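You operate a simulated robot arm through the tools that you are given. There is no shell and no other tool.

Carry out the task below with a simulated robot arm. There is one attempt and no reset: what you move stays moved.

TASK
Change the labeller over to its job card's grade and feed a label.
Fine: power off and black lever open first; old roll on the table, new roll on, lever shut, power on, then feed. Where these are worked on the way, their far stop is far enough and under half their travel is too little: black lever.

The check looks at the end state, three seconds after you hand in, the way a careful person would. Anything else that was tipped, shoved, dropped, spilled or broken makes it a failure.

THE ROBOT
A 6-joint arm with a two-finger gripper, fixed in place. Base frame: the origin is at the foot of the arm, x ahead of it, y to its left, z up. Units: mm, degrees, N and s.
With the tool pointing down near the work surface it reaches from about 500 to 820 mm from the base axis. Its first joint turns from -166.0 to 166.0 degrees. Payload 1.66 kg.
The tool frame sits at the grasp point between the pads (the TCP): z along the fingers, y along the line on which they close. The tips reach 16 mm beyond it. The gripper opens to 111 mm. The gripper's body begins 104 mm behind the TCP.
Orientation is told as [roll, pitch, yaw] about the base's x, y, z axes, in that order, counted from this pose: with the fingers straight down and closing along the base's y, the tool's x points along the base's -x, its y along +y and its z along -z.

THE INTERFACE
- The arm moves only by the tool drive_tool. Its argument "series" is a list that holds one entry, the list of rows, each a list of 7 numbers: the turn, a rotation vector about the base's x, y, z in degrees, then the shift along the base's x, y, z in mm, then the opening, from 0 (shut) to 1 (fully open). In form: [[[rx, ry, rz, dx, dy, dz, fingers], ...]]. A call has 1 to 20 rows; each row shifts and turns the commanded pose from where the row before left it. Each row takes 0.2 s and may step no farther than 50 mm and 8.6 degrees from the row before; otherwise, or with a gripper value out of range, the whole call is refused. A pose out of reach is approached as far as the arm can. The call stops where the force on the tool passes 60 N (or 10 N more than at its start, if that is more) or the arm is blocked; 0.2 s more then pass. Each finger halts on what it meets, pressing with about 32 N; the grip force reading is that of the motor and also rises with nothing between the fingers. The clock runs only during rows and for 0.2 s after the last one: add rows that do not move to give the fingers time. The reply holds the time, the measured pose of the TCP, the force on the tool along the base axes, the opening and the grip force, in the units named above and with some noise, with the torque about the TCP (base axes, N m) and any sound that the robot's microphone picked up.
- Cameras (640 x 400 px; columns grow to the right, rows downward): "scene" is fixed at [48.7, 499.5, 1576.5]; the picture's right is [-0.62, -0.79, 0.00], its down [-0.44, 0.35, -0.83] and it looks along [0.65, -0.51, -0.56] (base axes); focal length 360 px, centre (320, 200). "wrist" rides on the gripper at [70, 14, -143] in the tool frame; the picture's right is [-0.19, 0.98, 0.00], its down [-0.87, -0.17, -0.47] and it looks along [-0.46, -0.09, 0.88] (tool axes); focal length 230 px, centre (320, 200). There is no depth. A picture from a camera that has moved, and an enlarged one, comes with that camera's place and axes in the base frame and with its lens.
- camera(camera): a new picture of that camera. It takes no simulated time.
- raise_lower(by): slides the trunk up (or, below 0, down) by that many mm; the arm rides with it, the base frame stays. It gives what a move gives, with no picture.
- zoom(camera, box): a new picture of the part [left, top, right, bottom] of that camera's present view, enlarged. It takes no simulated time.
- close_job(): hands the job in; it is judged then, once.

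Nothing tells you positions but the pictures and the camera data. Unless the task says otherwise, let go and move clear before handing in.

The tools are called after ">>>" by a JSON object that holds its "fn" and its "kwargs". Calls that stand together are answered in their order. drive_tool: Moves the arm, as the interface text tells. Its arguments: {"type":"object","properties":{"series":{"type":"array","items":{"type":"array","items":{"type":"array","items":{"type":"number"}}}}},"required":["series"]} The other tools are called the same way: raise_lower (by) slides the trunk up or down; camera (camera) takes a picture; zoom (camera, box) takes an enlarged picture of a part of a camera's view; close_job () hands the job in.

At the start:

```text
t: 0.0
eef_pos: [514.6, -26.8, 1209.8]
ee_rot: [-0.1, 0.0, 0.0]
force: [0.1, -0.5, 0.0]
moment: [-0.02, -0.02, -0.03]
grip_width: 111.1
grip_force: 0.0
trunk travel left (down, up): [-175.0, 415.0]
```

scene: 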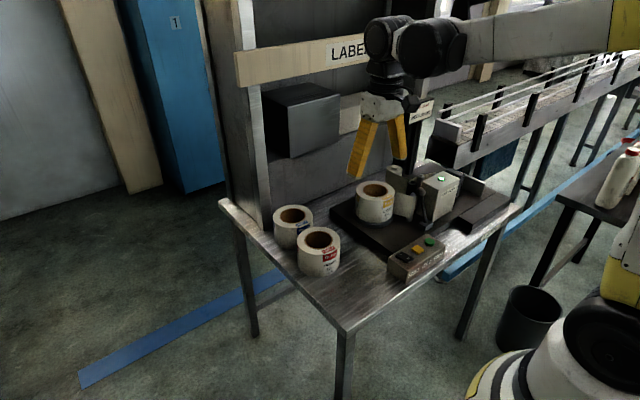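
wrist: 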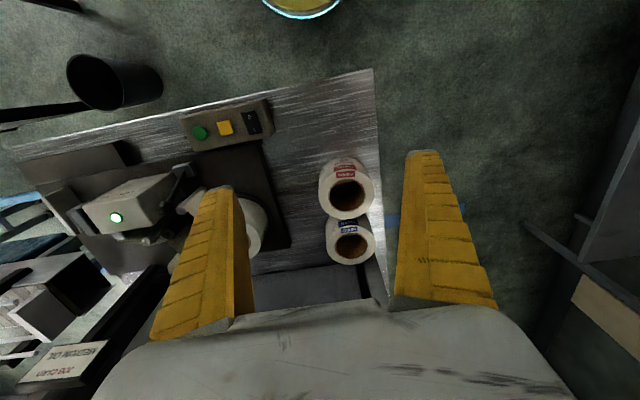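

I see a labeller on a bench with a roll mounted, two spare rolls on the table, and a control box with a green button, a yellow button and a rocker switch. I'll zoom in to read the job card and the details before moving.

>>> {"fn": "zoom", "kwargs": {"camera": "scene", "box": [340, 140, 500, 300]}}

>>> {"fn": "zoom", "kwargs": {"camera": "scene", "box": [380, 80, 460, 140]}}

>>> {"fn": "zoom", "kwargs": {"camera": "scene", "box": [260, 170, 420, 290]}}

>>> {"fn": "zoom", "kwargs": {"camera": "wrist", "box": [0, 90, 290, 390]}}

>>> {"fn": "zoom", "kwargs": {"camera": "wrist", "box": [290, 130, 400, 280]}}

```text
2.50 times, centred on (420, 220) of scene
camera zoom: at [48.7, 499.5, 1576.5], right [-0.62, -0.79, 0.0], down [-0.44, 0.35, -0.83], along [0.65, -0.51, -0.56], focal length 900 px, centre (70, 150)
```

zoom: 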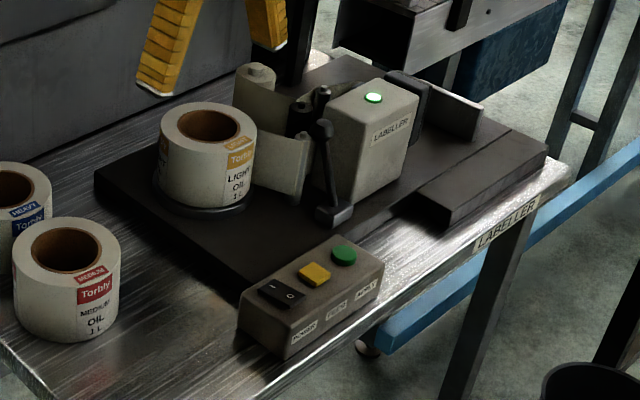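

```text
6.67 times, centred on (420, 110) of scene
camera zoom: at [48.7, 499.5, 1576.5], right [-0.62, -0.79, 0.0], down [-0.44, 0.35, -0.83], along [0.65, -0.51, -0.56], focal length 2399 px, centre (-347, 800)
```

zoom: 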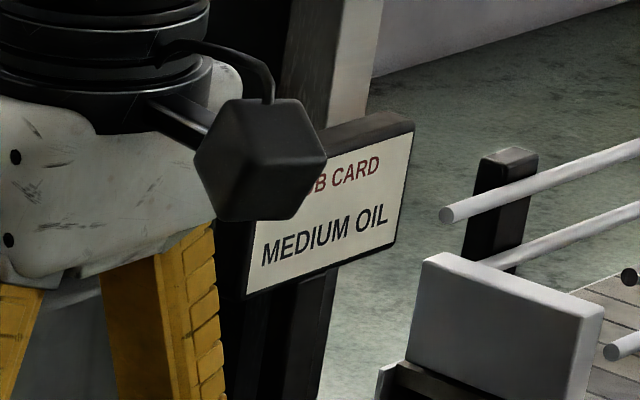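

```text
3.33 times, centred on (340, 230) of scene
camera zoom: at [48.7, 499.5, 1576.5], right [-0.62, -0.79, 0.0], down [-0.44, 0.35, -0.83], along [0.65, -0.51, -0.56], focal length 1200 px, centre (253, 100)
```

zoom: 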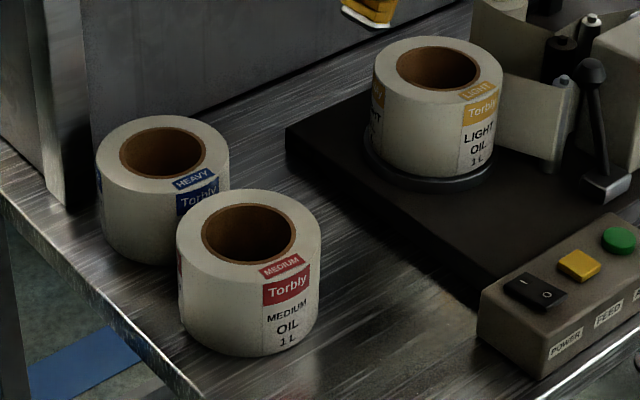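

```text
1.33 times, centred on (145, 240) of wrist
camera zoom: at [445.8, -11.9, 1350.2], right [0.19, 0.98, 0.0], down [0.87, -0.17, 0.47], along [0.46, -0.09, -0.88], focal length 307 px, centre (553, 147)
```

zoom: 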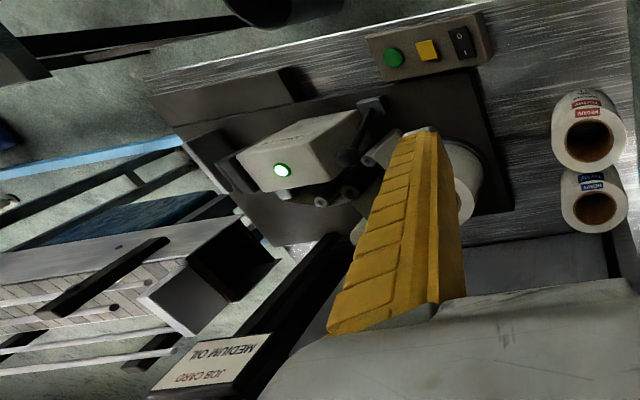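

```text
2.67 times, centred on (345, 205) of wrist
camera zoom: at [445.8, -11.9, 1350.2], right [0.19, 0.98, 0.0], down [0.87, -0.17, 0.47], along [0.46, -0.09, -0.88], focal length 614 px, centre (253, 187)
```

zoom: 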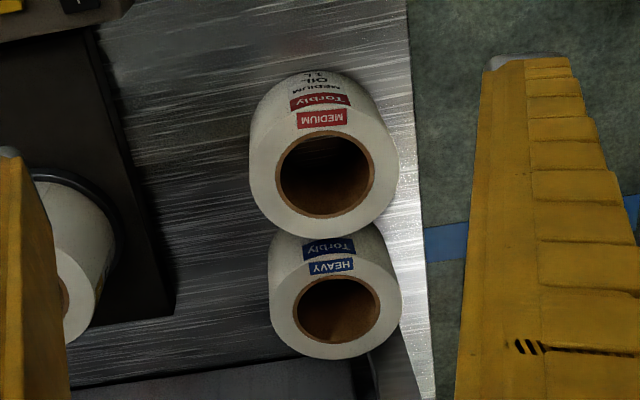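

The job card says MEDIUM OIL, the mounted roll is LIGHT, and the red-labelled MEDIUM roll is nearest on the table at about (688, 3, top 886). I'll look closer at the lever and the control box.

>>> {"fn": "zoom", "kwargs": {"camera": "scene", "box": [380, 155, 470, 235]}}

>>> {"fn": "zoom", "kwargs": {"camera": "scene", "box": [380, 225, 460, 290]}}

>>> {"fn": "zoom", "kwargs": {"camera": "wrist", "box": [60, 140, 220, 280]}}

>>> {"fn": "zoom", "kwargs": {"camera": "wrist", "box": [170, 90, 280, 160]}}

```text
5.00 times, centred on (425, 195) of scene
camera zoom: at [48.7, 499.5, 1576.5], right [-0.62, -0.79, 0.0], down [-0.44, 0.35, -0.83], along [0.65, -0.51, -0.56], focal length 1799 px, centre (-205, 225)
```

zoom: 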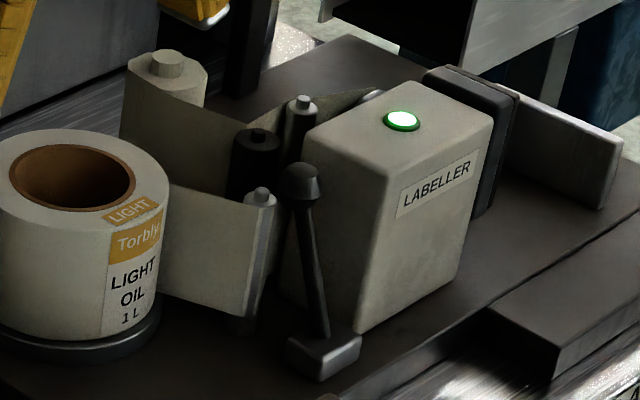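

```text
6.15 times, centred on (420, 258) of scene
camera zoom: at [48.7, 499.5, 1576.5], right [-0.62, -0.79, 0.0], down [-0.44, 0.35, -0.83], along [0.65, -0.51, -0.56], focal length 2214 px, centre (-295, -154)
```

zoom: 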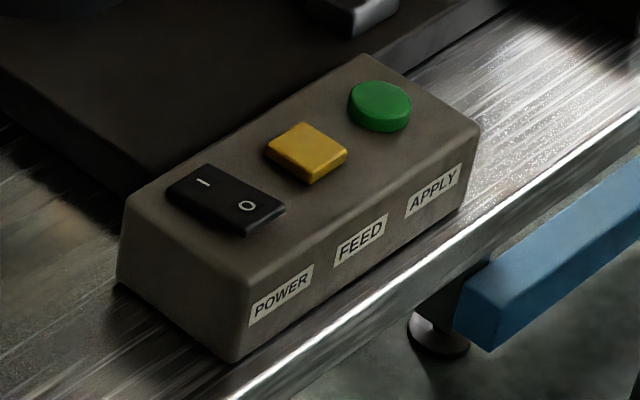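

```text
2.86 times, centred on (140, 210) of wrist
camera zoom: at [445.8, -11.9, 1350.2], right [0.19, 0.98, 0.0], down [0.87, -0.17, 0.47], along [0.46, -0.09, -0.88], focal length 657 px, centre (834, 171)
```

zoom: 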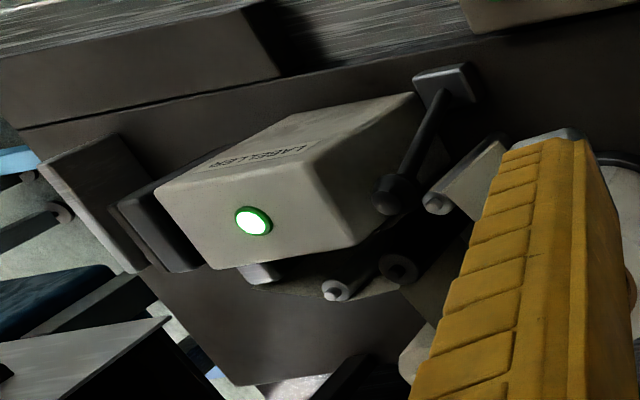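

```text
5.71 times, centred on (225, 125) of wrist
camera zoom: at [445.8, -11.9, 1350.2], right [0.19, 0.98, 0.0], down [0.87, -0.17, 0.47], along [0.46, -0.09, -0.88], focal length 1315 px, centre (863, 629)
```

zoom: 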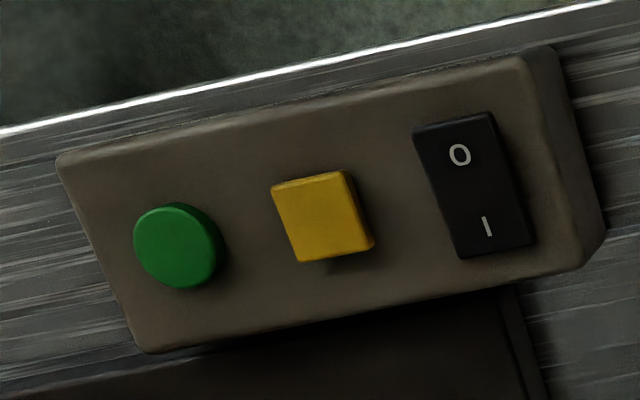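

The power rocker is currently at "I", with the O end on the side nearest the robot. The lever pivots at about (570, -355, 845) and its knob is at about (615, -363, 950). I'll move the wrist over the machine for a better view.

>>> {"fn": "drive_tool", "kwargs": {"series": [[[0, 0, 0, 0, -45, 0, 1], [0, 0, 0, 0, -45, 0, 1], [0, 0, 0, 0, -45, 0, 1], [0, 0, 0, 0, -45, 0, 1], [0, 0, 0, 0, -45, 0, 1], [0, 0, 0, 0, -45, 0, 1], [0, 0, 0, 0, -40, 0, 1], [0, 0, 0, 0, 0, 0, 1]]]}}

>>> {"fn": "camera", "kwargs": {"camera": "wrist"}}

>>> {"fn": "camera", "kwargs": {"camera": "scene"}}

```text
t: 1.8
eef_pos: [516.2, -336.8, 1207.7]
ee_rot: [0.0, 0.0, -0.1]
force: [-0.5, 0.5, -0.5]
moment: [0.0, 0.01, 0.0]
grip_width: 110.7
grip_force: 0.1
trunk travel left (down, up): [-175.0, 415.0]
```

```text
taken
camera wrist: at [446.0, -322.9, 1350.0], right [0.19, 0.98, 0.0], down [0.87, -0.17, 0.47], along [0.46, -0.09, -0.88], focal length 230 px, centre (320, 200)
```

wrist: 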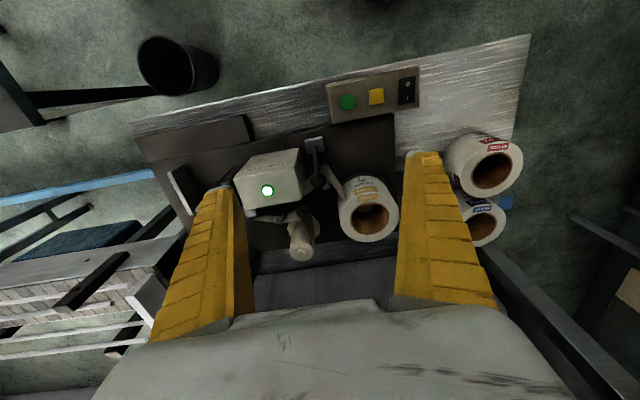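

```text
taken
```

scene: 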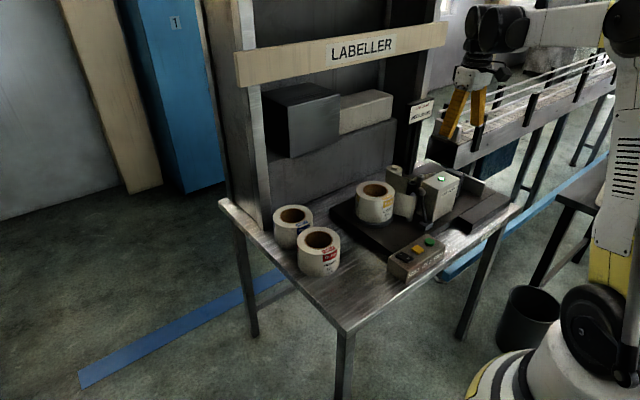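

>>> {"fn": "zoom", "kwargs": {"camera": "wrist", "box": [220, 120, 420, 270]}}

>>> {"fn": "zoom", "kwargs": {"camera": "wrist", "box": [320, 60, 430, 130]}}

>>> {"fn": "zoom", "kwargs": {"camera": "scene", "box": [340, 150, 470, 240]}}

>>> {"fn": "zoom", "kwargs": {"camera": "wrist", "box": [400, 100, 560, 260]}}

```text
2.67 times, centred on (320, 195) of wrist
camera zoom: at [446.0, -322.9, 1350.0], right [0.19, 0.98, 0.0], down [0.87, -0.17, 0.47], along [0.46, -0.09, -0.88], focal length 614 px, centre (320, 213)
```

zoom: 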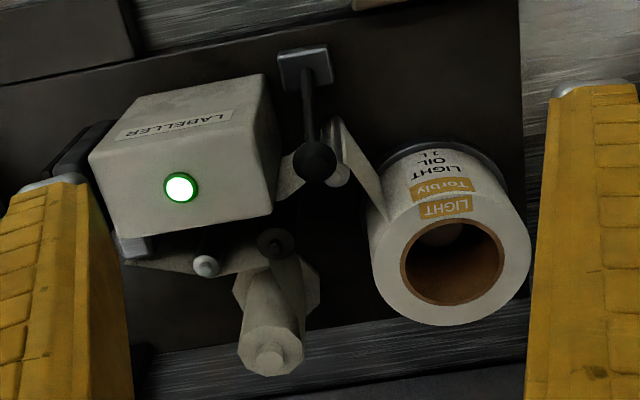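

```text
5.71 times, centred on (375, 95) of wrist
camera zoom: at [446.0, -322.9, 1350.0], right [0.19, 0.98, 0.0], down [0.87, -0.17, 0.47], along [0.46, -0.09, -0.88], focal length 1315 px, centre (6, 800)
```

zoom: 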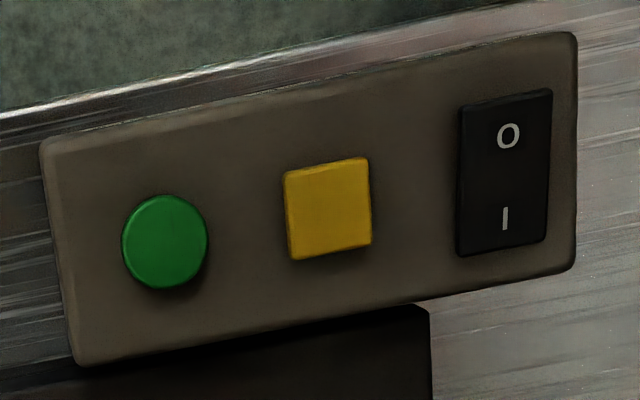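

```text
4.44 times, centred on (405, 195) of scene
camera zoom: at [48.7, 499.5, 1576.5], right [-0.62, -0.79, 0.0], down [-0.44, 0.35, -0.83], along [0.65, -0.51, -0.56], focal length 1599 px, centre (-58, 222)
```

zoom: 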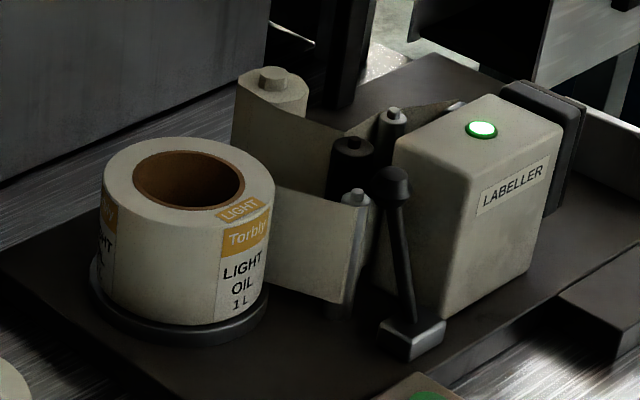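

```text
2.50 times, centred on (480, 180) of wrist
camera zoom: at [446.0, -322.9, 1350.0], right [0.19, 0.98, 0.0], down [0.87, -0.17, 0.47], along [0.46, -0.09, -0.88], focal length 575 px, centre (-80, 250)
```

zoom: 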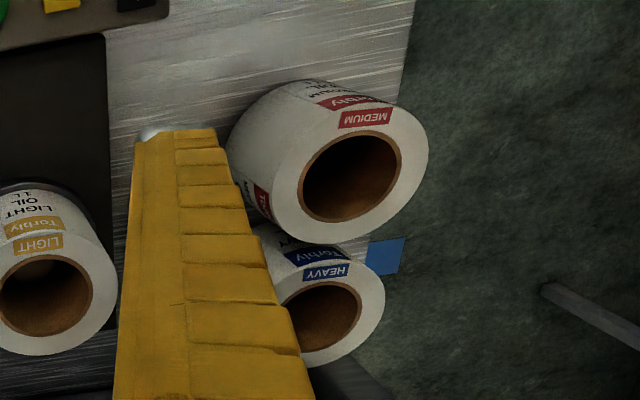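

The machine is squared up with the base axes. The rocker's O end is at about (486, -163, 868), FEED at about (497, -221, 862), and the LIGHT roll's top centre at about (730, -269, 930). First I'll close the fingers, go above the O end of the power rocker and take a picture to check.

>>> {"fn": "drive_tool", "kwargs": {"series": [[[0, 0, 0, -8, 44, 0, 0], [0, 0, 0, -8, 44, 0, 0], [0, 0, 0, -8, 44, -10, 0], [0, 0, 0, -8, 42, -25, 0], [0, 0, 0, -5, 0, -45, 0], [0, 0, 0, 0, 0, -48, 0], [0, 0, 0, 0, 0, -48, 0], [0, 0, 0, 0, 0, -48, 0], [0, 0, 0, 0, 0, -48, 0], [0, 0, 0, 0, 0, -25, 0], [0, 0, 0, 0, 0, 0, 0]]]}}

>>> {"fn": "camera", "kwargs": {"camera": "wrist"}}

>>> {"fn": "zoom", "kwargs": {"camera": "scene", "box": [360, 200, 480, 290]}}

```text
t: 4.2
eef_pos: [479.3, -162.8, 911.0]
ee_rot: [0.1, 0.1, 0.0]
force: [0.1, -0.7, 0.1]
moment: [-0.01, 0.01, -0.02]
grip_width: 0.0
grip_force: 28.5
trunk travel left (down, up): [-175.0, 415.0]
```

```text
taken
camera wrist: at [409.0, -148.6, 1053.0], right [0.19, 0.98, 0.0], down [0.87, -0.17, 0.47], along [0.46, -0.09, -0.88], focal length 230 px, centre (320, 200)
```

wrist: 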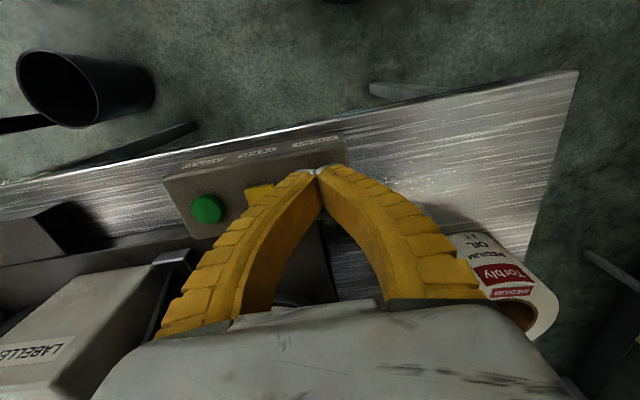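

```text
4.44 times, centred on (420, 245) of scene
camera zoom: at [48.7, 499.5, 1576.5], right [-0.62, -0.79, 0.0], down [-0.44, 0.35, -0.83], along [0.65, -0.51, -0.56], focal length 1599 px, centre (-124, 0)
```

zoom: 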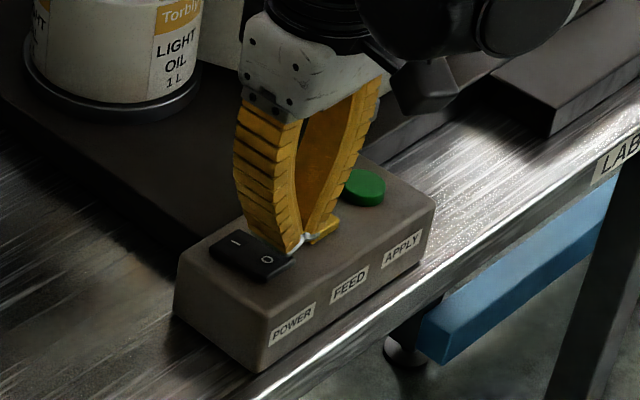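

The fingertips are above the O end of the rocker. I'll press down gently.

>>> {"fn": "drive_tool", "kwargs": {"series": [[[0, 0, 0, 0, 0, -8, 0], [0, 0, 0, 0, 0, -6, 0], [0, 0, 0, 0, 0, -4, 0], [0, 0, 0, 0, 0, -3, 0], [0, 0, 0, 0, 0, -3, 0], [0, 0, 0, 0, 0, -2, 0], [0, 0, 0, 0, 0, -2, 0], [0, 0, 0, 0, 0, -2, 0]]]}}

>>> {"fn": "zoom", "kwargs": {"camera": "scene", "box": [360, 160, 480, 290]}}

```text
t: 6.0
eef_pos: [478.2, -162.2, 880.2]
ee_rot: [0.0, 0.0, 0.0]
force: [0.3, -0.1, 0.4]
moment: [0.0, -0.02, 0.03]
grip_width: 0.2
grip_force: 28.9
trunk travel left (down, up): [-175.0, 415.0]
```

```text
3.08 times, centred on (420, 225) of scene
camera zoom: at [48.7, 499.5, 1576.5], right [-0.62, -0.79, 0.0], down [-0.44, 0.35, -0.83], along [0.65, -0.51, -0.56], focal length 1107 px, centre (12, 123)
```

zoom: 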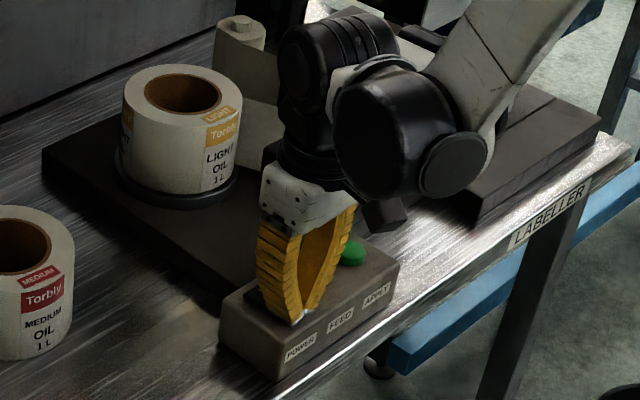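

>>> {"fn": "drive_tool", "kwargs": {"series": [[[0, 0, 0, 0, 0, -2, 0], [0, 0, 0, 0, 0, -2, 0], [0, 0, 0, 0, 0, -2, 0], [0, 0, 0, 0, 0, -2, 0]]]}}

>>> {"fn": "camera", "kwargs": {"camera": "wrist"}}

```text
t: 7.0
eef_pos: [477.6, -163.0, 873.9]
ee_rot: [-0.1, -0.2, 0.0]
force: [0.2, -1.7, 17.6]
moment: [-0.04, -0.21, -0.06]
grip_width: 6.1
grip_force: 28.6
trunk travel left (down, up): [-175.0, 415.0]
```

```text
taken
camera wrist: at [408.2, -147.6, 1016.0], right [0.19, 0.98, 0.0], down [0.87, -0.17, 0.47], along [0.46, -0.09, -0.88], focal length 230 px, centre (320, 200)
```

wrist: 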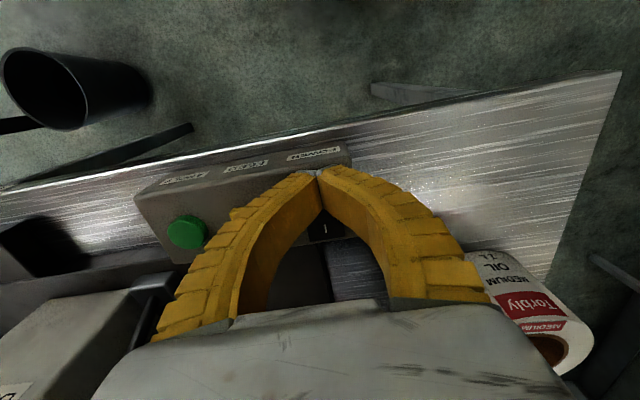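

>>> {"fn": "drive_tool", "kwargs": {"series": [[[0, 0, 0, 0, 0, -1.5, 0], [0, 0, 0, 0, 0, -1.5, 0], [0, 0, 0, 0, 0, 0, 0]]]}}

>>> {"fn": "zoom", "kwargs": {"camera": "wrist", "box": [120, 130, 380, 290]}}

```text
t: 7.8
eef_pos: [478.0, -161.0, 870.9]
ee_rot: [0.1, -0.2, 0.0]
force: [-1.1, -0.5, 25.4]
moment: [-0.11, -0.3, -0.2]
grip_width: 6.0
grip_force: 28.3
trunk travel left (down, up): [-175.0, 415.0]
```

```text
2.46 times, centred on (250, 210) of wrist
camera zoom: at [407.7, -147.3, 1012.8], right [0.19, 0.98, 0.0], down [0.86, -0.17, 0.47], along [0.46, -0.09, -0.88], focal length 566 px, centre (492, 175)
```

zoom: 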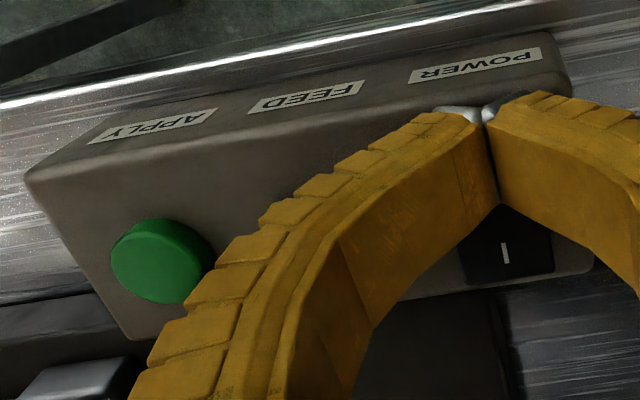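

I'll lift off and check whether the rocker flipped and the lamp went out.

>>> {"fn": "drive_tool", "kwargs": {"series": [[[0, 0, 0, 0, 0, 20, 0], [0, 0, 0, 0, 0, 45, 0], [0, 0, 0, 0, -45, 45, 0], [0, 0, 0, 0, -45, 45, 0], [0, 0, 0, 0, -45, 45, 0], [0, 0, 0, 0, -45, 0, 0], [0, 0, 0, 0, 0, 0, 0]]]}}

>>> {"fn": "camera", "kwargs": {"camera": "wrist"}}

>>> {"fn": "zoom", "kwargs": {"camera": "scene", "box": [360, 160, 480, 290]}}

```text
refused: row 3 steps farther than a row can; nothing moved
```

```text
taken
camera wrist: at [407.7, -147.3, 1012.8], right [0.19, 0.98, 0.0], down [0.86, -0.17, 0.47], along [0.46, -0.09, -0.88], focal length 230 px, centre (320, 200)
```

wrist: 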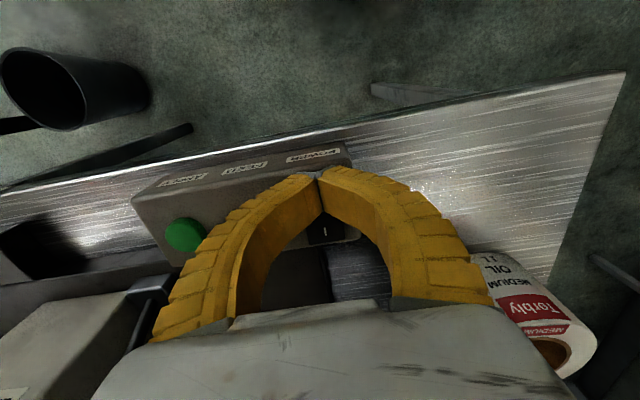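

```text
3.08 times, centred on (420, 225) of scene
camera zoom: at [48.7, 499.5, 1576.5], right [-0.62, -0.79, 0.0], down [-0.44, 0.35, -0.83], along [0.65, -0.51, -0.56], focal length 1107 px, centre (12, 123)
```

zoom: 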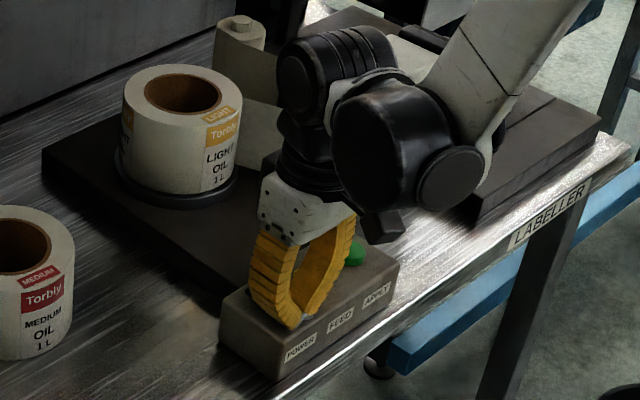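

The rows were too long and were refused, so I'll lift off with shorter ones.

>>> {"fn": "drive_tool", "kwargs": {"series": [[[0, 0, 0, 0, 0, 20, 0], [0, 0, 0, 0, 0, 45, 0], [0, 0, 0, 0, 0, 45, 0], [0, 0, 0, 0, 0, 45, 0], [0, 0, 0, 0, -34, 34, 0], [0, 0, 0, 0, -34, 34, 0], [0, 0, 0, 0, -34, 34, 0], [0, 0, 0, 0, -45, 0, 0], [0, 0, 0, 0, -45, 0, 0], [0, 0, 0, 0, 0, 0, 0.3]]]}}

>>> {"fn": "camera", "kwargs": {"camera": "wrist"}}

>>> {"fn": "zoom", "kwargs": {"camera": "scene", "box": [360, 160, 480, 290]}}

```text
t: 10.0
eef_pos: [478.7, -354.5, 1129.5]
ee_rot: [0.1, 0.0, 0.1]
force: [0.7, -0.1, 0.4]
moment: [-0.03, -0.01, 0.02]
grip_width: 35.8
grip_force: 1.9
trunk travel left (down, up): [-175.0, 415.0]
```

```text
taken
camera wrist: at [408.6, -340.9, 1270.1], right [0.19, 0.98, 0.0], down [0.87, -0.17, 0.47], along [0.46, -0.09, -0.88], focal length 230 px, centre (320, 200)
```

wrist: 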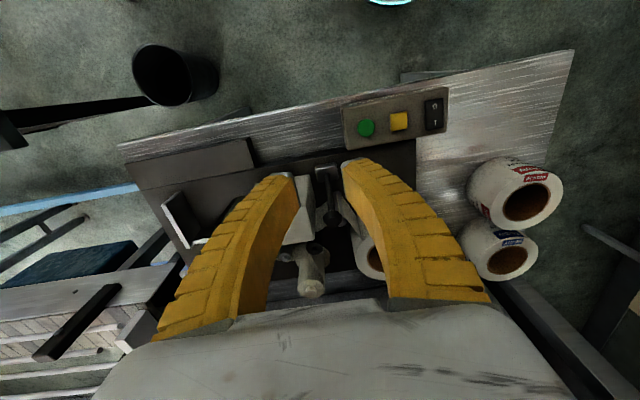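

```text
3.08 times, centred on (420, 225) of scene
camera zoom: at [48.7, 499.5, 1576.5], right [-0.62, -0.79, 0.0], down [-0.44, 0.35, -0.83], along [0.65, -0.51, -0.56], focal length 1107 px, centre (12, 123)
```

zoom: 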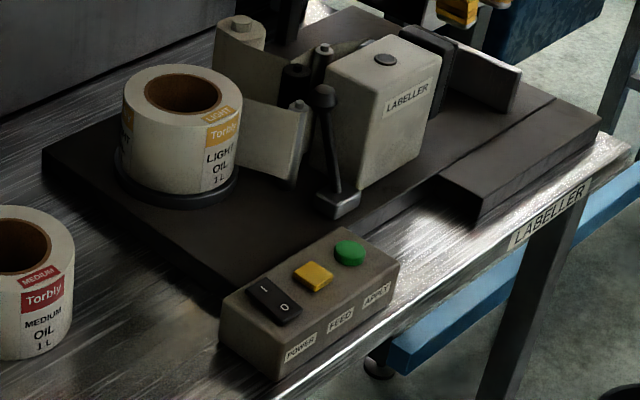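

The lamp is out, so power is off. Next I'll go above and behind the lever knob with closed fingers and check the clearance.

>>> {"fn": "drive_tool", "kwargs": {"series": [[[0, 0, 0, 42, -2, 0, 0], [0, 0, 0, 42, -2, 0, 0], [0, 0, 0, 42, -2, 0, 0], [0, 0, 0, 42, -2, 0, 0], [0, 0, 0, 3, 0, -45, 0], [0, 0, 0, 0, 0, -45, 0], [0, 0, 0, 0, 0, -25, 0], [0, 0, 0, 0, 0, 0, 0]]]}}

>>> {"fn": "camera", "kwargs": {"camera": "wrist"}}

>>> {"fn": "zoom", "kwargs": {"camera": "scene", "box": [370, 140, 470, 230]}}

```text
t: 11.8
eef_pos: [650.1, -363.2, 1012.1]
ee_rot: [0.0, 0.0, 0.0]
force: [-0.5, 0.5, -0.6]
moment: [-0.02, -0.02, -0.03]
grip_width: 0.0
grip_force: 28.7
trunk travel left (down, up): [-175.0, 415.0]
```

```text
taken
camera wrist: at [580.2, -348.7, 1153.9], right [0.19, 0.98, 0.0], down [0.87, -0.17, 0.47], along [0.46, -0.09, -0.88], focal length 230 px, centre (320, 200)
```

wrist: 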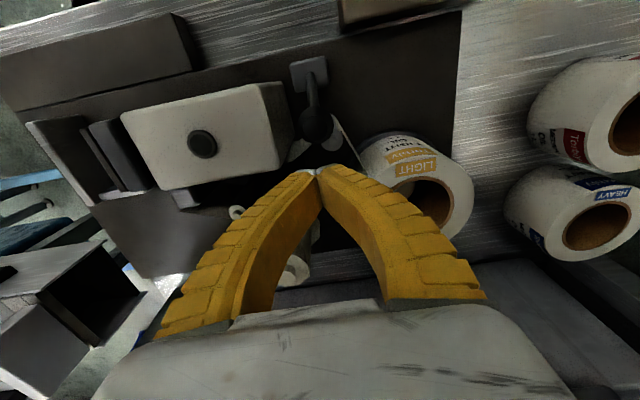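

```text
4.44 times, centred on (420, 185) of scene
camera zoom: at [48.7, 499.5, 1576.5], right [-0.62, -0.79, 0.0], down [-0.44, 0.35, -0.83], along [0.65, -0.51, -0.56], focal length 1599 px, centre (-124, 267)
```

zoom: 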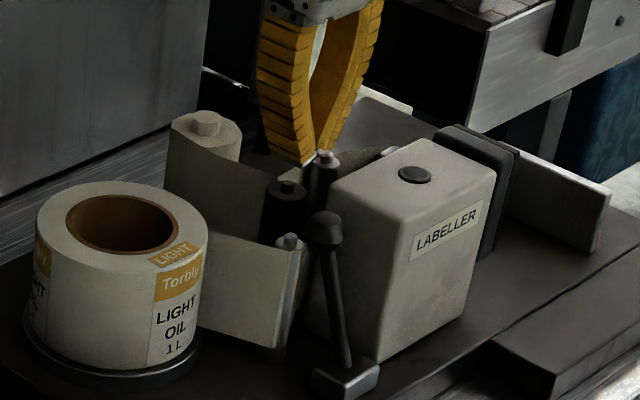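

>>> {"fn": "zoom", "kwargs": {"camera": "wrist", "box": [250, 50, 410, 200]}}

```text
2.67 times, centred on (330, 125) of wrist
camera zoom: at [580.2, -348.7, 1153.9], right [0.19, 0.98, 0.0], down [0.87, -0.17, 0.47], along [0.46, -0.09, -0.88], focal length 614 px, centre (293, 400)
```

zoom: 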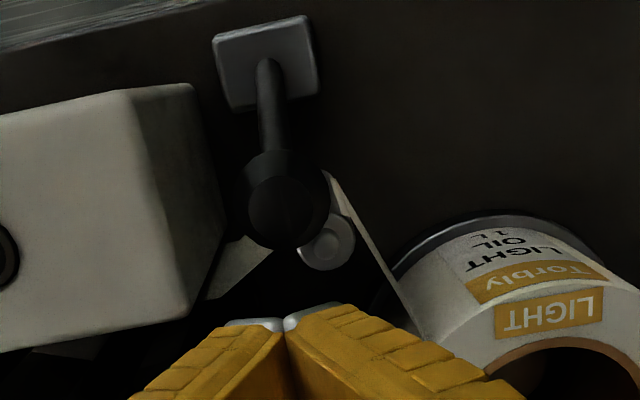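

Power is off and the knob is confirmed at about (614, -360, 950), with a roller pin close behind it at about (632, -347, 940). I'll lower the closed fingertips just behind the knob, above the pin, and pull toward -x.

>>> {"fn": "drive_tool", "kwargs": {"series": [[[0, 0, 0, 0, -4, -15, 0], [0, 0, 0, 0, 0, -20, 0], [0, 0, 0, 0, 0, -14, 0], [0, 0, 0, 0, 0, 0, 0]]]}}

>>> {"fn": "zoom", "kwargs": {"camera": "wrist", "box": [250, 50, 410, 200]}}

>>> {"fn": "zoom", "kwargs": {"camera": "scene", "box": [390, 160, 450, 220]}}

```text
t: 12.8
eef_pos: [648.8, -365.8, 962.8]
ee_rot: [0.1, 0.0, 0.0]
force: [-0.6, 0.0, 0.6]
moment: [0.0, 0.0, 0.01]
grip_width: 0.4
grip_force: 28.5
trunk travel left (down, up): [-175.0, 415.0]
```

```text
2.67 times, centred on (330, 125) of wrist
camera zoom: at [579.8, -351.8, 1105.0], right [0.19, 0.98, 0.0], down [0.87, -0.17, 0.47], along [0.46, -0.09, -0.88], focal length 614 px, centre (293, 400)
```

zoom: 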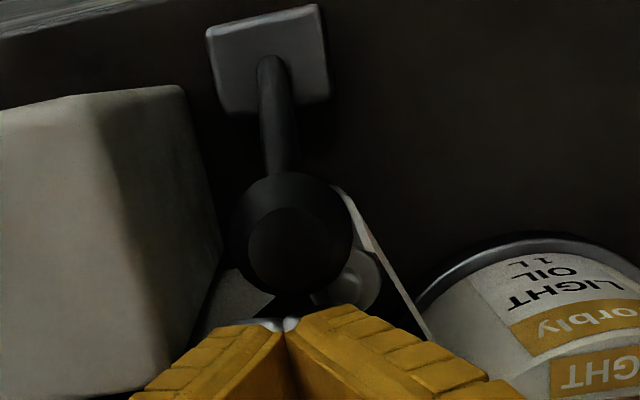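

```text
6.67 times, centred on (420, 190) of scene
camera zoom: at [48.7, 499.5, 1576.5], right [-0.62, -0.79, 0.0], down [-0.44, 0.35, -0.83], along [0.65, -0.51, -0.56], focal length 2399 px, centre (-347, 267)
```

zoom: 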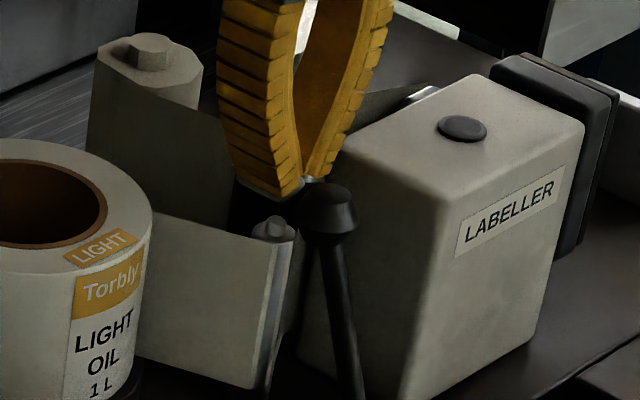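

>>> {"fn": "drive_tool", "kwargs": {"series": [[[0, 0, 0, -8, 0, 0, 0], [0, 0, 0, -8, 0, 1, 0], [0, 0, 0, -8, 0, 1, 0], [0, 0, 0, -8, 0, 0, 0], [0, 0, 0, -8, 0, 0, 0], [0, 0, 0, -8, 0, 0, 0], [0, 0, 0, 0, 0, 0, 0]]]}}

>>> {"fn": "zoom", "kwargs": {"camera": "scene", "box": [380, 150, 460, 240]}}

>>> {"fn": "zoom", "kwargs": {"camera": "wrist", "box": [250, 50, 410, 200]}}

```text
t: 14.4
eef_pos: [602.1, -365.3, 965.9]
ee_rot: [-0.1, 0.0, 0.0]
force: [-0.3, -0.1, -0.3]
moment: [0.0, -0.03, 0.0]
grip_width: 0.0
grip_force: 28.8
trunk travel left (down, up): [-175.0, 415.0]
```

```text
4.44 times, centred on (420, 195) of scene
camera zoom: at [48.7, 499.5, 1576.5], right [-0.62, -0.79, 0.0], down [-0.44, 0.35, -0.83], along [0.65, -0.51, -0.56], focal length 1599 px, centre (-124, 222)
```

zoom: 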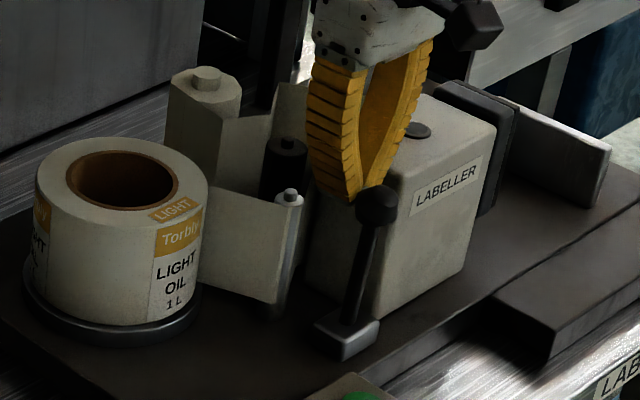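

```text
2.67 times, centred on (330, 125) of wrist
camera zoom: at [531.3, -352.0, 1107.0], right [0.19, 0.98, 0.0], down [0.87, -0.17, 0.47], along [0.46, -0.09, -0.88], focal length 614 px, centre (293, 400)
```

zoom: 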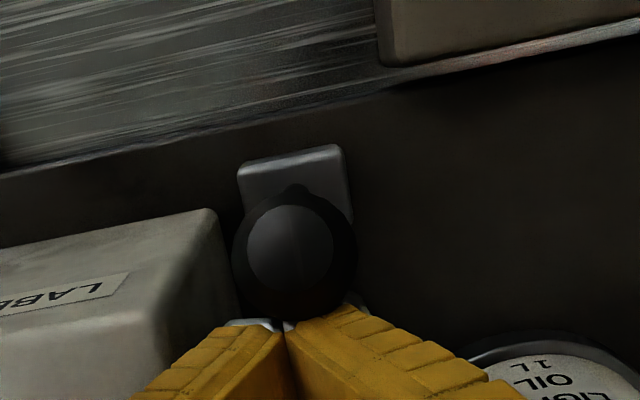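

The lever swings freely toward -x and is about vertical now. I'll keep going along the arc.

>>> {"fn": "drive_tool", "kwargs": {"series": [[[0, 0, 0, -10, 0, 0, 0], [0, 0, 0, -9, 0, -2, 0], [0, 0, 0, -10, 0, -2, 0], [0, 0, 0, -11, 0, -3, 0], [0, 0, 0, -10, 0, -4, 0], [0, 0, 0, -10, 0, -5, 0], [0, 0, 0, -8, 0, -5, 0], [0, 0, 0, 0, 0, 0, 0]]]}}

>>> {"fn": "zoom", "kwargs": {"camera": "scene", "box": [380, 150, 460, 240]}}

>>> {"fn": "zoom", "kwargs": {"camera": "wrist", "box": [250, 50, 410, 200]}}

```text
t: 15.8
eef_pos: [554.6, -365.5, 952.5]
ee_rot: [-0.1, -0.9, 0.3]
force: [34.9, -5.7, 21.9]
moment: [0.29, 0.15, -0.1]
grip_width: 0.0
grip_force: 28.6
trunk travel left (down, up): [-175.0, 415.0]
stopped in row 6: the force on the tool passed its limit at 72 N (the readings are from after the stop); the commanded pose is now the measured one
```

```text
4.44 times, centred on (420, 195) of scene
camera zoom: at [48.7, 499.5, 1576.5], right [-0.62, -0.79, 0.0], down [-0.44, 0.35, -0.83], along [0.65, -0.51, -0.56], focal length 1599 px, centre (-124, 222)
```

zoom: 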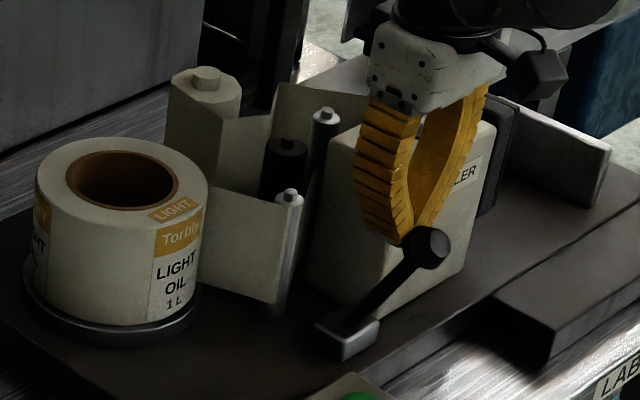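

```text
2.67 times, centred on (330, 125) of wrist
camera zoom: at [482.8, -350.8, 1093.6], right [0.19, 0.98, 0.0], down [0.86, -0.16, 0.49], along [0.48, -0.09, -0.87], focal length 614 px, centre (293, 400)
```

zoom: 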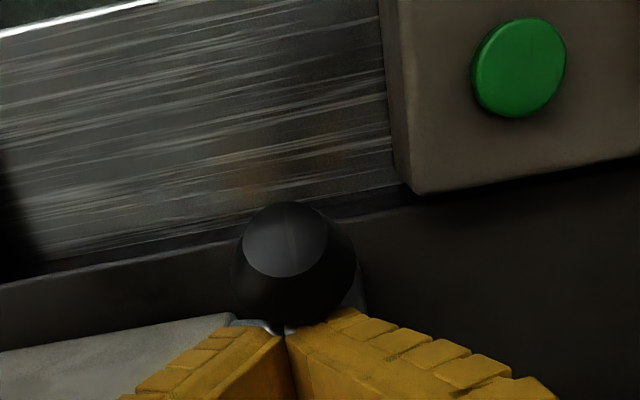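

It looks like the lever has reached its stop at about -24°. I'll back off and see whether it stays.

>>> {"fn": "drive_tool", "kwargs": {"series": [[[0, 0.9, 0, 15, 0, 0, 0], [0, 0, 0, 10, 0, 0, 0], [0, 0, 0, 0, 0, 0, 0]]]}}

>>> {"fn": "zoom", "kwargs": {"camera": "scene", "box": [380, 150, 460, 240]}}

>>> {"fn": "zoom", "kwargs": {"camera": "wrist", "box": [250, 50, 410, 200]}}

```text
t: 16.6
eef_pos: [576.0, -365.8, 952.7]
ee_rot: [-0.2, 0.4, 0.1]
force: [-0.1, 0.3, 0.2]
moment: [-0.02, 0.05, -0.03]
grip_width: 0.2
grip_force: 28.9
trunk travel left (down, up): [-175.0, 415.0]
```

```text
4.44 times, centred on (420, 195) of scene
camera zoom: at [48.7, 499.5, 1576.5], right [-0.62, -0.79, 0.0], down [-0.44, 0.35, -0.83], along [0.65, -0.51, -0.56], focal length 1599 px, centre (-124, 222)
```

zoom: 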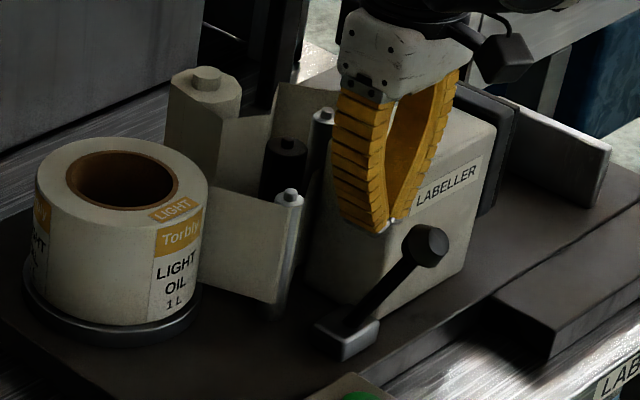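

```text
2.67 times, centred on (330, 125) of wrist
camera zoom: at [506.6, -351.2, 1094.6], right [0.19, 0.98, 0.0], down [0.87, -0.16, 0.47], along [0.46, -0.09, -0.88], focal length 614 px, centre (293, 400)
```

zoom: 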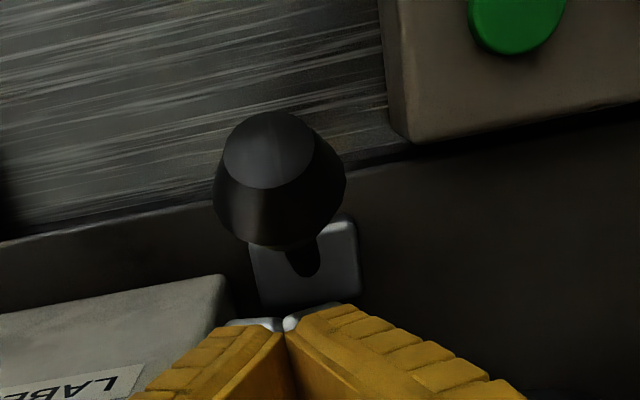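

>>> {"fn": "drive_tool", "kwargs": {"series": [[[0, 0, 0, 0, 0, -10, 0], [0, 0, 0, -10, 0, 0, 0], [0, 0, 0, -5, 0, 0, 0], [0, 0, 0, -4, 0, 0, 0], [0, 0, 0, -4, 0, 0, 0], [0, 0, 0, -4, 0, 0, 0], [0, 0, 0, -4, 0, 0, 0]]]}}

>>> {"fn": "zoom", "kwargs": {"camera": "scene", "box": [380, 150, 460, 240]}}

```text
t: 18.0
eef_pos: [557.3, -365.1, 941.0]
ee_rot: [-0.3, -0.6, 0.4]
force: [30.9, -3.3, 6.3]
moment: [0.06, 0.18, -0.18]
grip_width: 0.0
grip_force: 28.5
trunk travel left (down, up): [-175.0, 415.0]
stopped in row 7: the force on the tool passed its limit at 64 N (the readings are from after the stop); the commanded pose is now the measured one
```

```text
4.44 times, centred on (420, 195) of scene
camera zoom: at [48.7, 499.5, 1576.5], right [-0.62, -0.79, 0.0], down [-0.44, 0.35, -0.83], along [0.65, -0.51, -0.56], focal length 1599 px, centre (-124, 222)
```

zoom: 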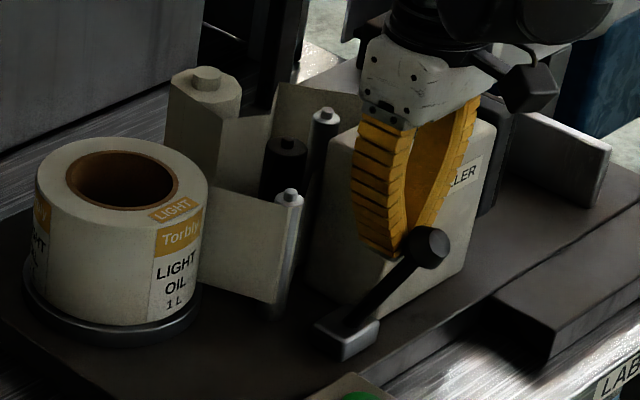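

The lever is hard against its open stop. I'll back away, rise and look down into the mounted roll's core.

>>> {"fn": "drive_tool", "kwargs": {"series": [[[0, 0.6, 0, 12, 0, 0, 0], [0, 0, 0, 0, 0, 40, 0.3], [0, 0, 0, 0, 0, 45, 0.5], [0, 0, 0, 20, 25, 30, 1], [0, 0, 0, 35, 30, 0, 1], [0, 0, 0, 35, 30, 0, 1], [0, 0, 0, 35, 0, 0, 1], [0, 0, 0, 0, 0, 0, 1]]]}}

>>> {"fn": "camera", "kwargs": {"camera": "wrist"}}

>>> {"fn": "camera", "kwargs": {"camera": "scene"}}

```text
t: 19.8
eef_pos: [689.8, -279.9, 1057.0]
ee_rot: [-0.3, 0.3, 0.4]
force: [1.1, 0.2, 1.2]
moment: [0.04, 0.01, -0.01]
grip_width: 110.7
grip_force: 0.1
trunk travel left (down, up): [-175.0, 415.0]
```

```text
taken
camera wrist: at [620.9, -265.1, 1200.0], right [0.19, 0.98, -0.01], down [0.87, -0.16, 0.47], along [0.46, -0.09, -0.88], focal length 230 px, centre (320, 200)
```

wrist: 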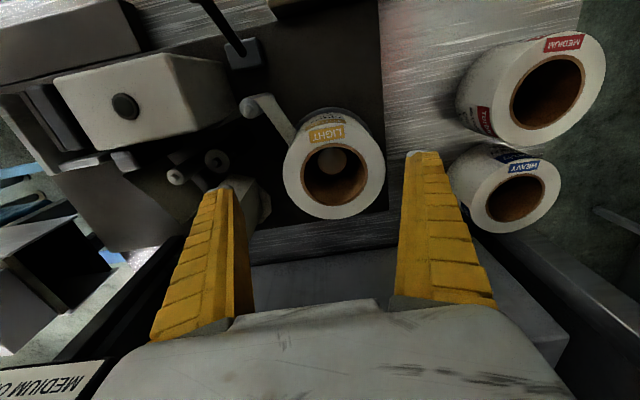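

```text
taken
```

scene: 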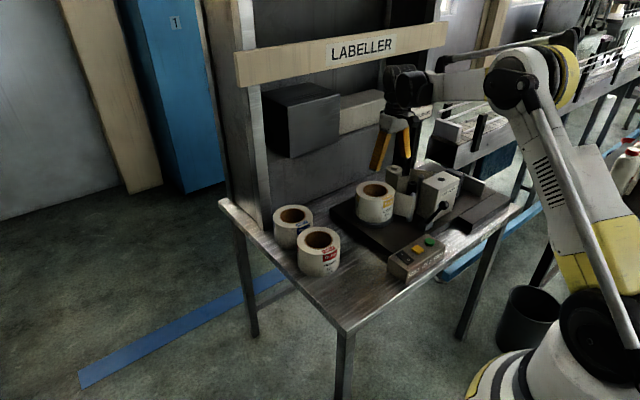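

>>> {"fn": "zoom", "kwargs": {"camera": "wrist", "box": [250, 90, 420, 240]}}

>>> {"fn": "zoom", "kwargs": {"camera": "wrist", "box": [430, 20, 620, 250]}}

>>> {"fn": "zoom", "kwargs": {"camera": "scene", "box": [230, 60, 430, 220]}}

```text
2.67 times, centred on (335, 165) of wrist
camera zoom: at [620.9, -265.1, 1200.0], right [0.19, 0.98, -0.01], down [0.87, -0.16, 0.47], along [0.46, -0.09, -0.88], focal length 614 px, centre (280, 293)
```

zoom: 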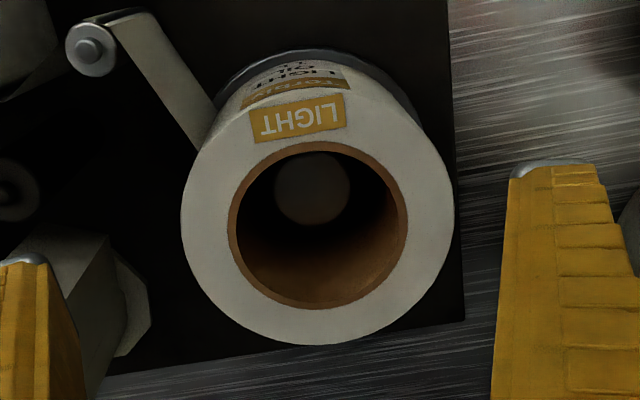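

```text
1.74 times, centred on (525, 135) of wrist
camera zoom: at [620.9, -265.1, 1200.0], right [0.19, 0.98, -0.01], down [0.87, -0.16, 0.47], along [0.46, -0.09, -0.88], focal length 400 px, centre (-36, 313)
```

zoom: 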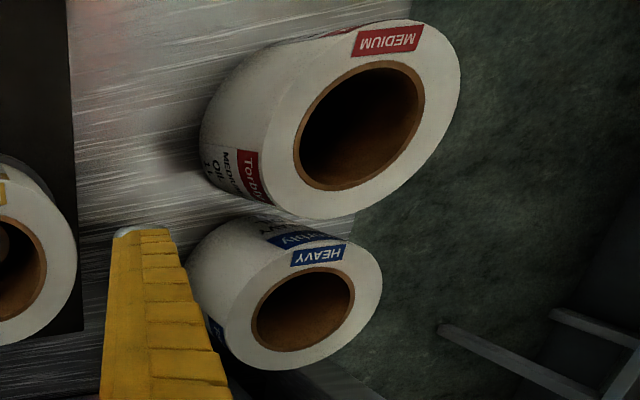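

```text
2.50 times, centred on (330, 140) of scene
camera zoom: at [48.7, 499.5, 1576.5], right [-0.62, -0.79, 0.0], down [-0.44, 0.35, -0.83], along [0.65, -0.51, -0.56], focal length 900 px, centre (295, 350)
```

zoom: 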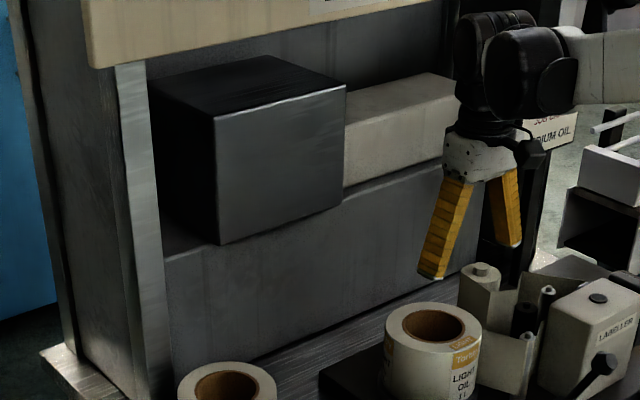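

The mounted roll has an outside diameter of about 129 mm and a core of about 73 mm, over a short spindle whose top is at about z 871. It's too wide to grip across, so I'll pinch its wall on the +y side with one finger in the core. First I'll hover above that spot and check alignment.

>>> {"fn": "drive_tool", "kwargs": {"series": [[[0.2, -0.3, -0.4, 20, 31, 0, 0.45], [0, 0, 0, 21, 31, -20, 0.45], [0, 0, 0, 0, 0, -45, 0.45], [0, 0, 0, 0, 0, -22, 0.45], [0, 0, 0, 0, 0, 0, 0.45]]]}}

>>> {"fn": "camera", "kwargs": {"camera": "wrist"}}

>>> {"fn": "zoom", "kwargs": {"camera": "scene", "box": [320, 120, 430, 230]}}

```text
t: 21.0
eef_pos: [729.3, -216.8, 969.8]
ee_rot: [-0.1, 0.0, -0.1]
force: [0.5, 1.0, 0.5]
moment: [-0.01, -0.01, 0.0]
grip_width: 52.1
grip_force: 1.2
trunk travel left (down, up): [-175.0, 415.0]
```

```text
taken
camera wrist: at [660.3, -203.0, 1112.7], right [0.19, 0.98, 0.0], down [0.87, -0.17, 0.47], along [0.46, -0.09, -0.88], focal length 230 px, centre (320, 200)
```

wrist: 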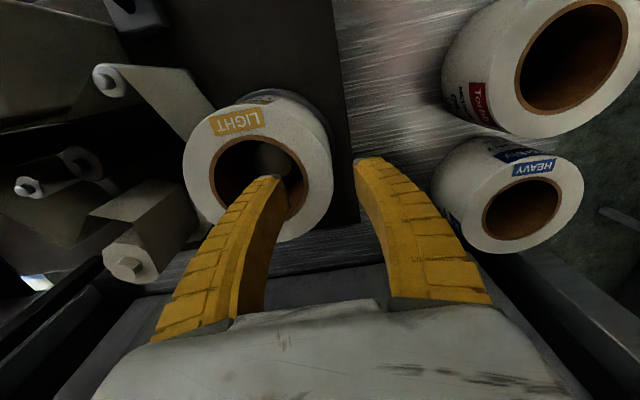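

```text
3.64 times, centred on (375, 175) of scene
camera zoom: at [48.7, 499.5, 1576.5], right [-0.62, -0.79, 0.0], down [-0.44, 0.35, -0.83], along [0.65, -0.51, -0.56], focal length 1309 px, centre (120, 291)
```

zoom: 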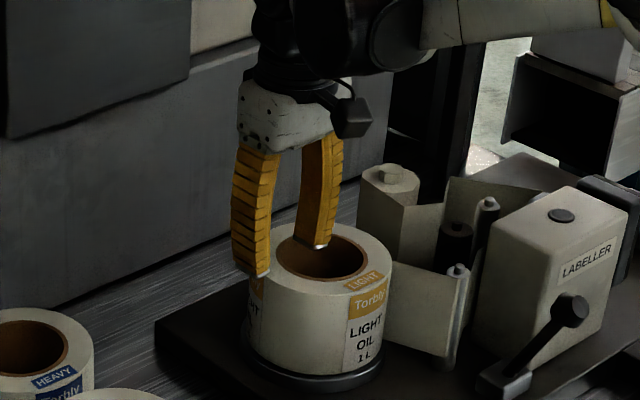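

The fingers straddle the wall well. Going down about 72 mm.

>>> {"fn": "drive_tool", "kwargs": {"series": [[[0, 0, 0, -2, -2, -16, 0.45], [0, 0, 0, 0, 0, -18, 0.45], [0, 0, 0, 0, 0, -18, 0.45], [0, 0, 0, 0, 0, -18, 0.45], [0, 0, 0, 0, 0, 0, 0.45]]]}}

>>> {"fn": "camera", "kwargs": {"camera": "wrist"}}

>>> {"fn": "zoom", "kwargs": {"camera": "scene", "box": [320, 120, 430, 230]}}

```text
t: 22.2
eef_pos: [727.9, -219.5, 900.8]
ee_rot: [-0.1, 0.1, -0.1]
force: [-0.3, 0.5, -0.1]
moment: [-0.02, -0.01, -0.01]
grip_width: 52.3
grip_force: 1.5
trunk travel left (down, up): [-175.0, 415.0]
```

```text
taken
camera wrist: at [658.0, -206.5, 1043.2], right [0.19, 0.98, 0.0], down [0.87, -0.17, 0.47], along [0.46, -0.09, -0.88], focal length 230 px, centre (320, 200)
```

wrist: 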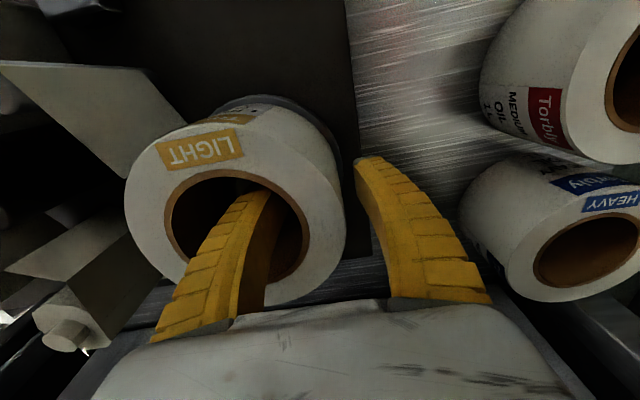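

```text
3.64 times, centred on (375, 175) of scene
camera zoom: at [48.7, 499.5, 1576.5], right [-0.62, -0.79, 0.0], down [-0.44, 0.35, -0.83], along [0.65, -0.51, -0.56], focal length 1309 px, centre (120, 291)
```

zoom: 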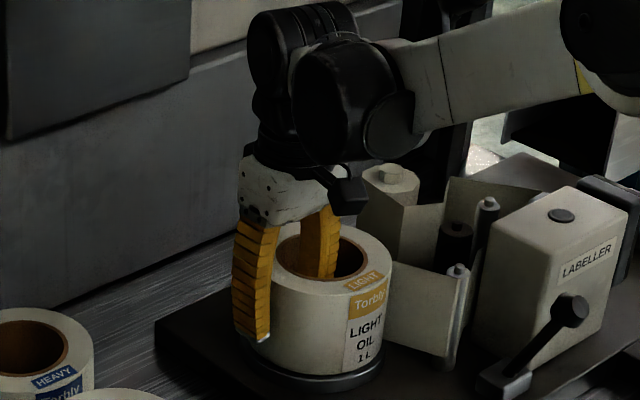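

>>> {"fn": "drive_tool", "kwargs": {"series": [[[0, 0, 0, 0, 0, -5, 0.38], [0, 0, 0, 0, 0, 0, 0.3], [0, 0, 0, 0, 0, 0, 0.2], [0, 0, 0, 0, 0, 0, 0], [0, 0, 0, 0, 0, 0, 0]]]}}

>>> {"fn": "camera", "kwargs": {"camera": "wrist"}}

```text
t: 23.4
eef_pos: [728.3, -220.5, 896.6]
ee_rot: [0.0, 0.0, 0.0]
force: [2.1, 1.9, 3.1]
moment: [-0.06, -0.47, 0.19]
grip_width: 22.9
grip_force: 31.7
trunk travel left (down, up): [-175.0, 415.0]
```

```text
taken
camera wrist: at [658.5, -206.1, 1038.5], right [0.19, 0.98, 0.0], down [0.87, -0.17, 0.47], along [0.46, -0.09, -0.88], focal length 230 px, centre (320, 200)
```

wrist: 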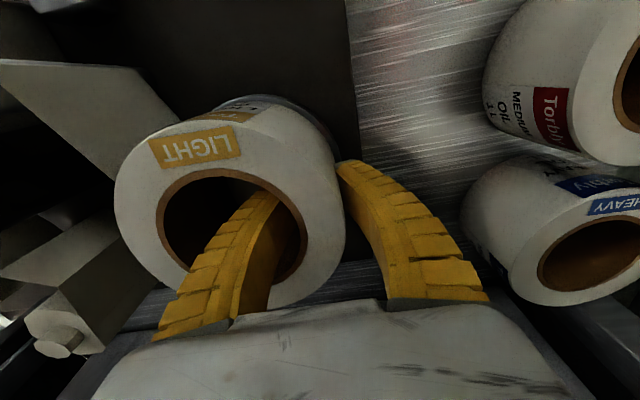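

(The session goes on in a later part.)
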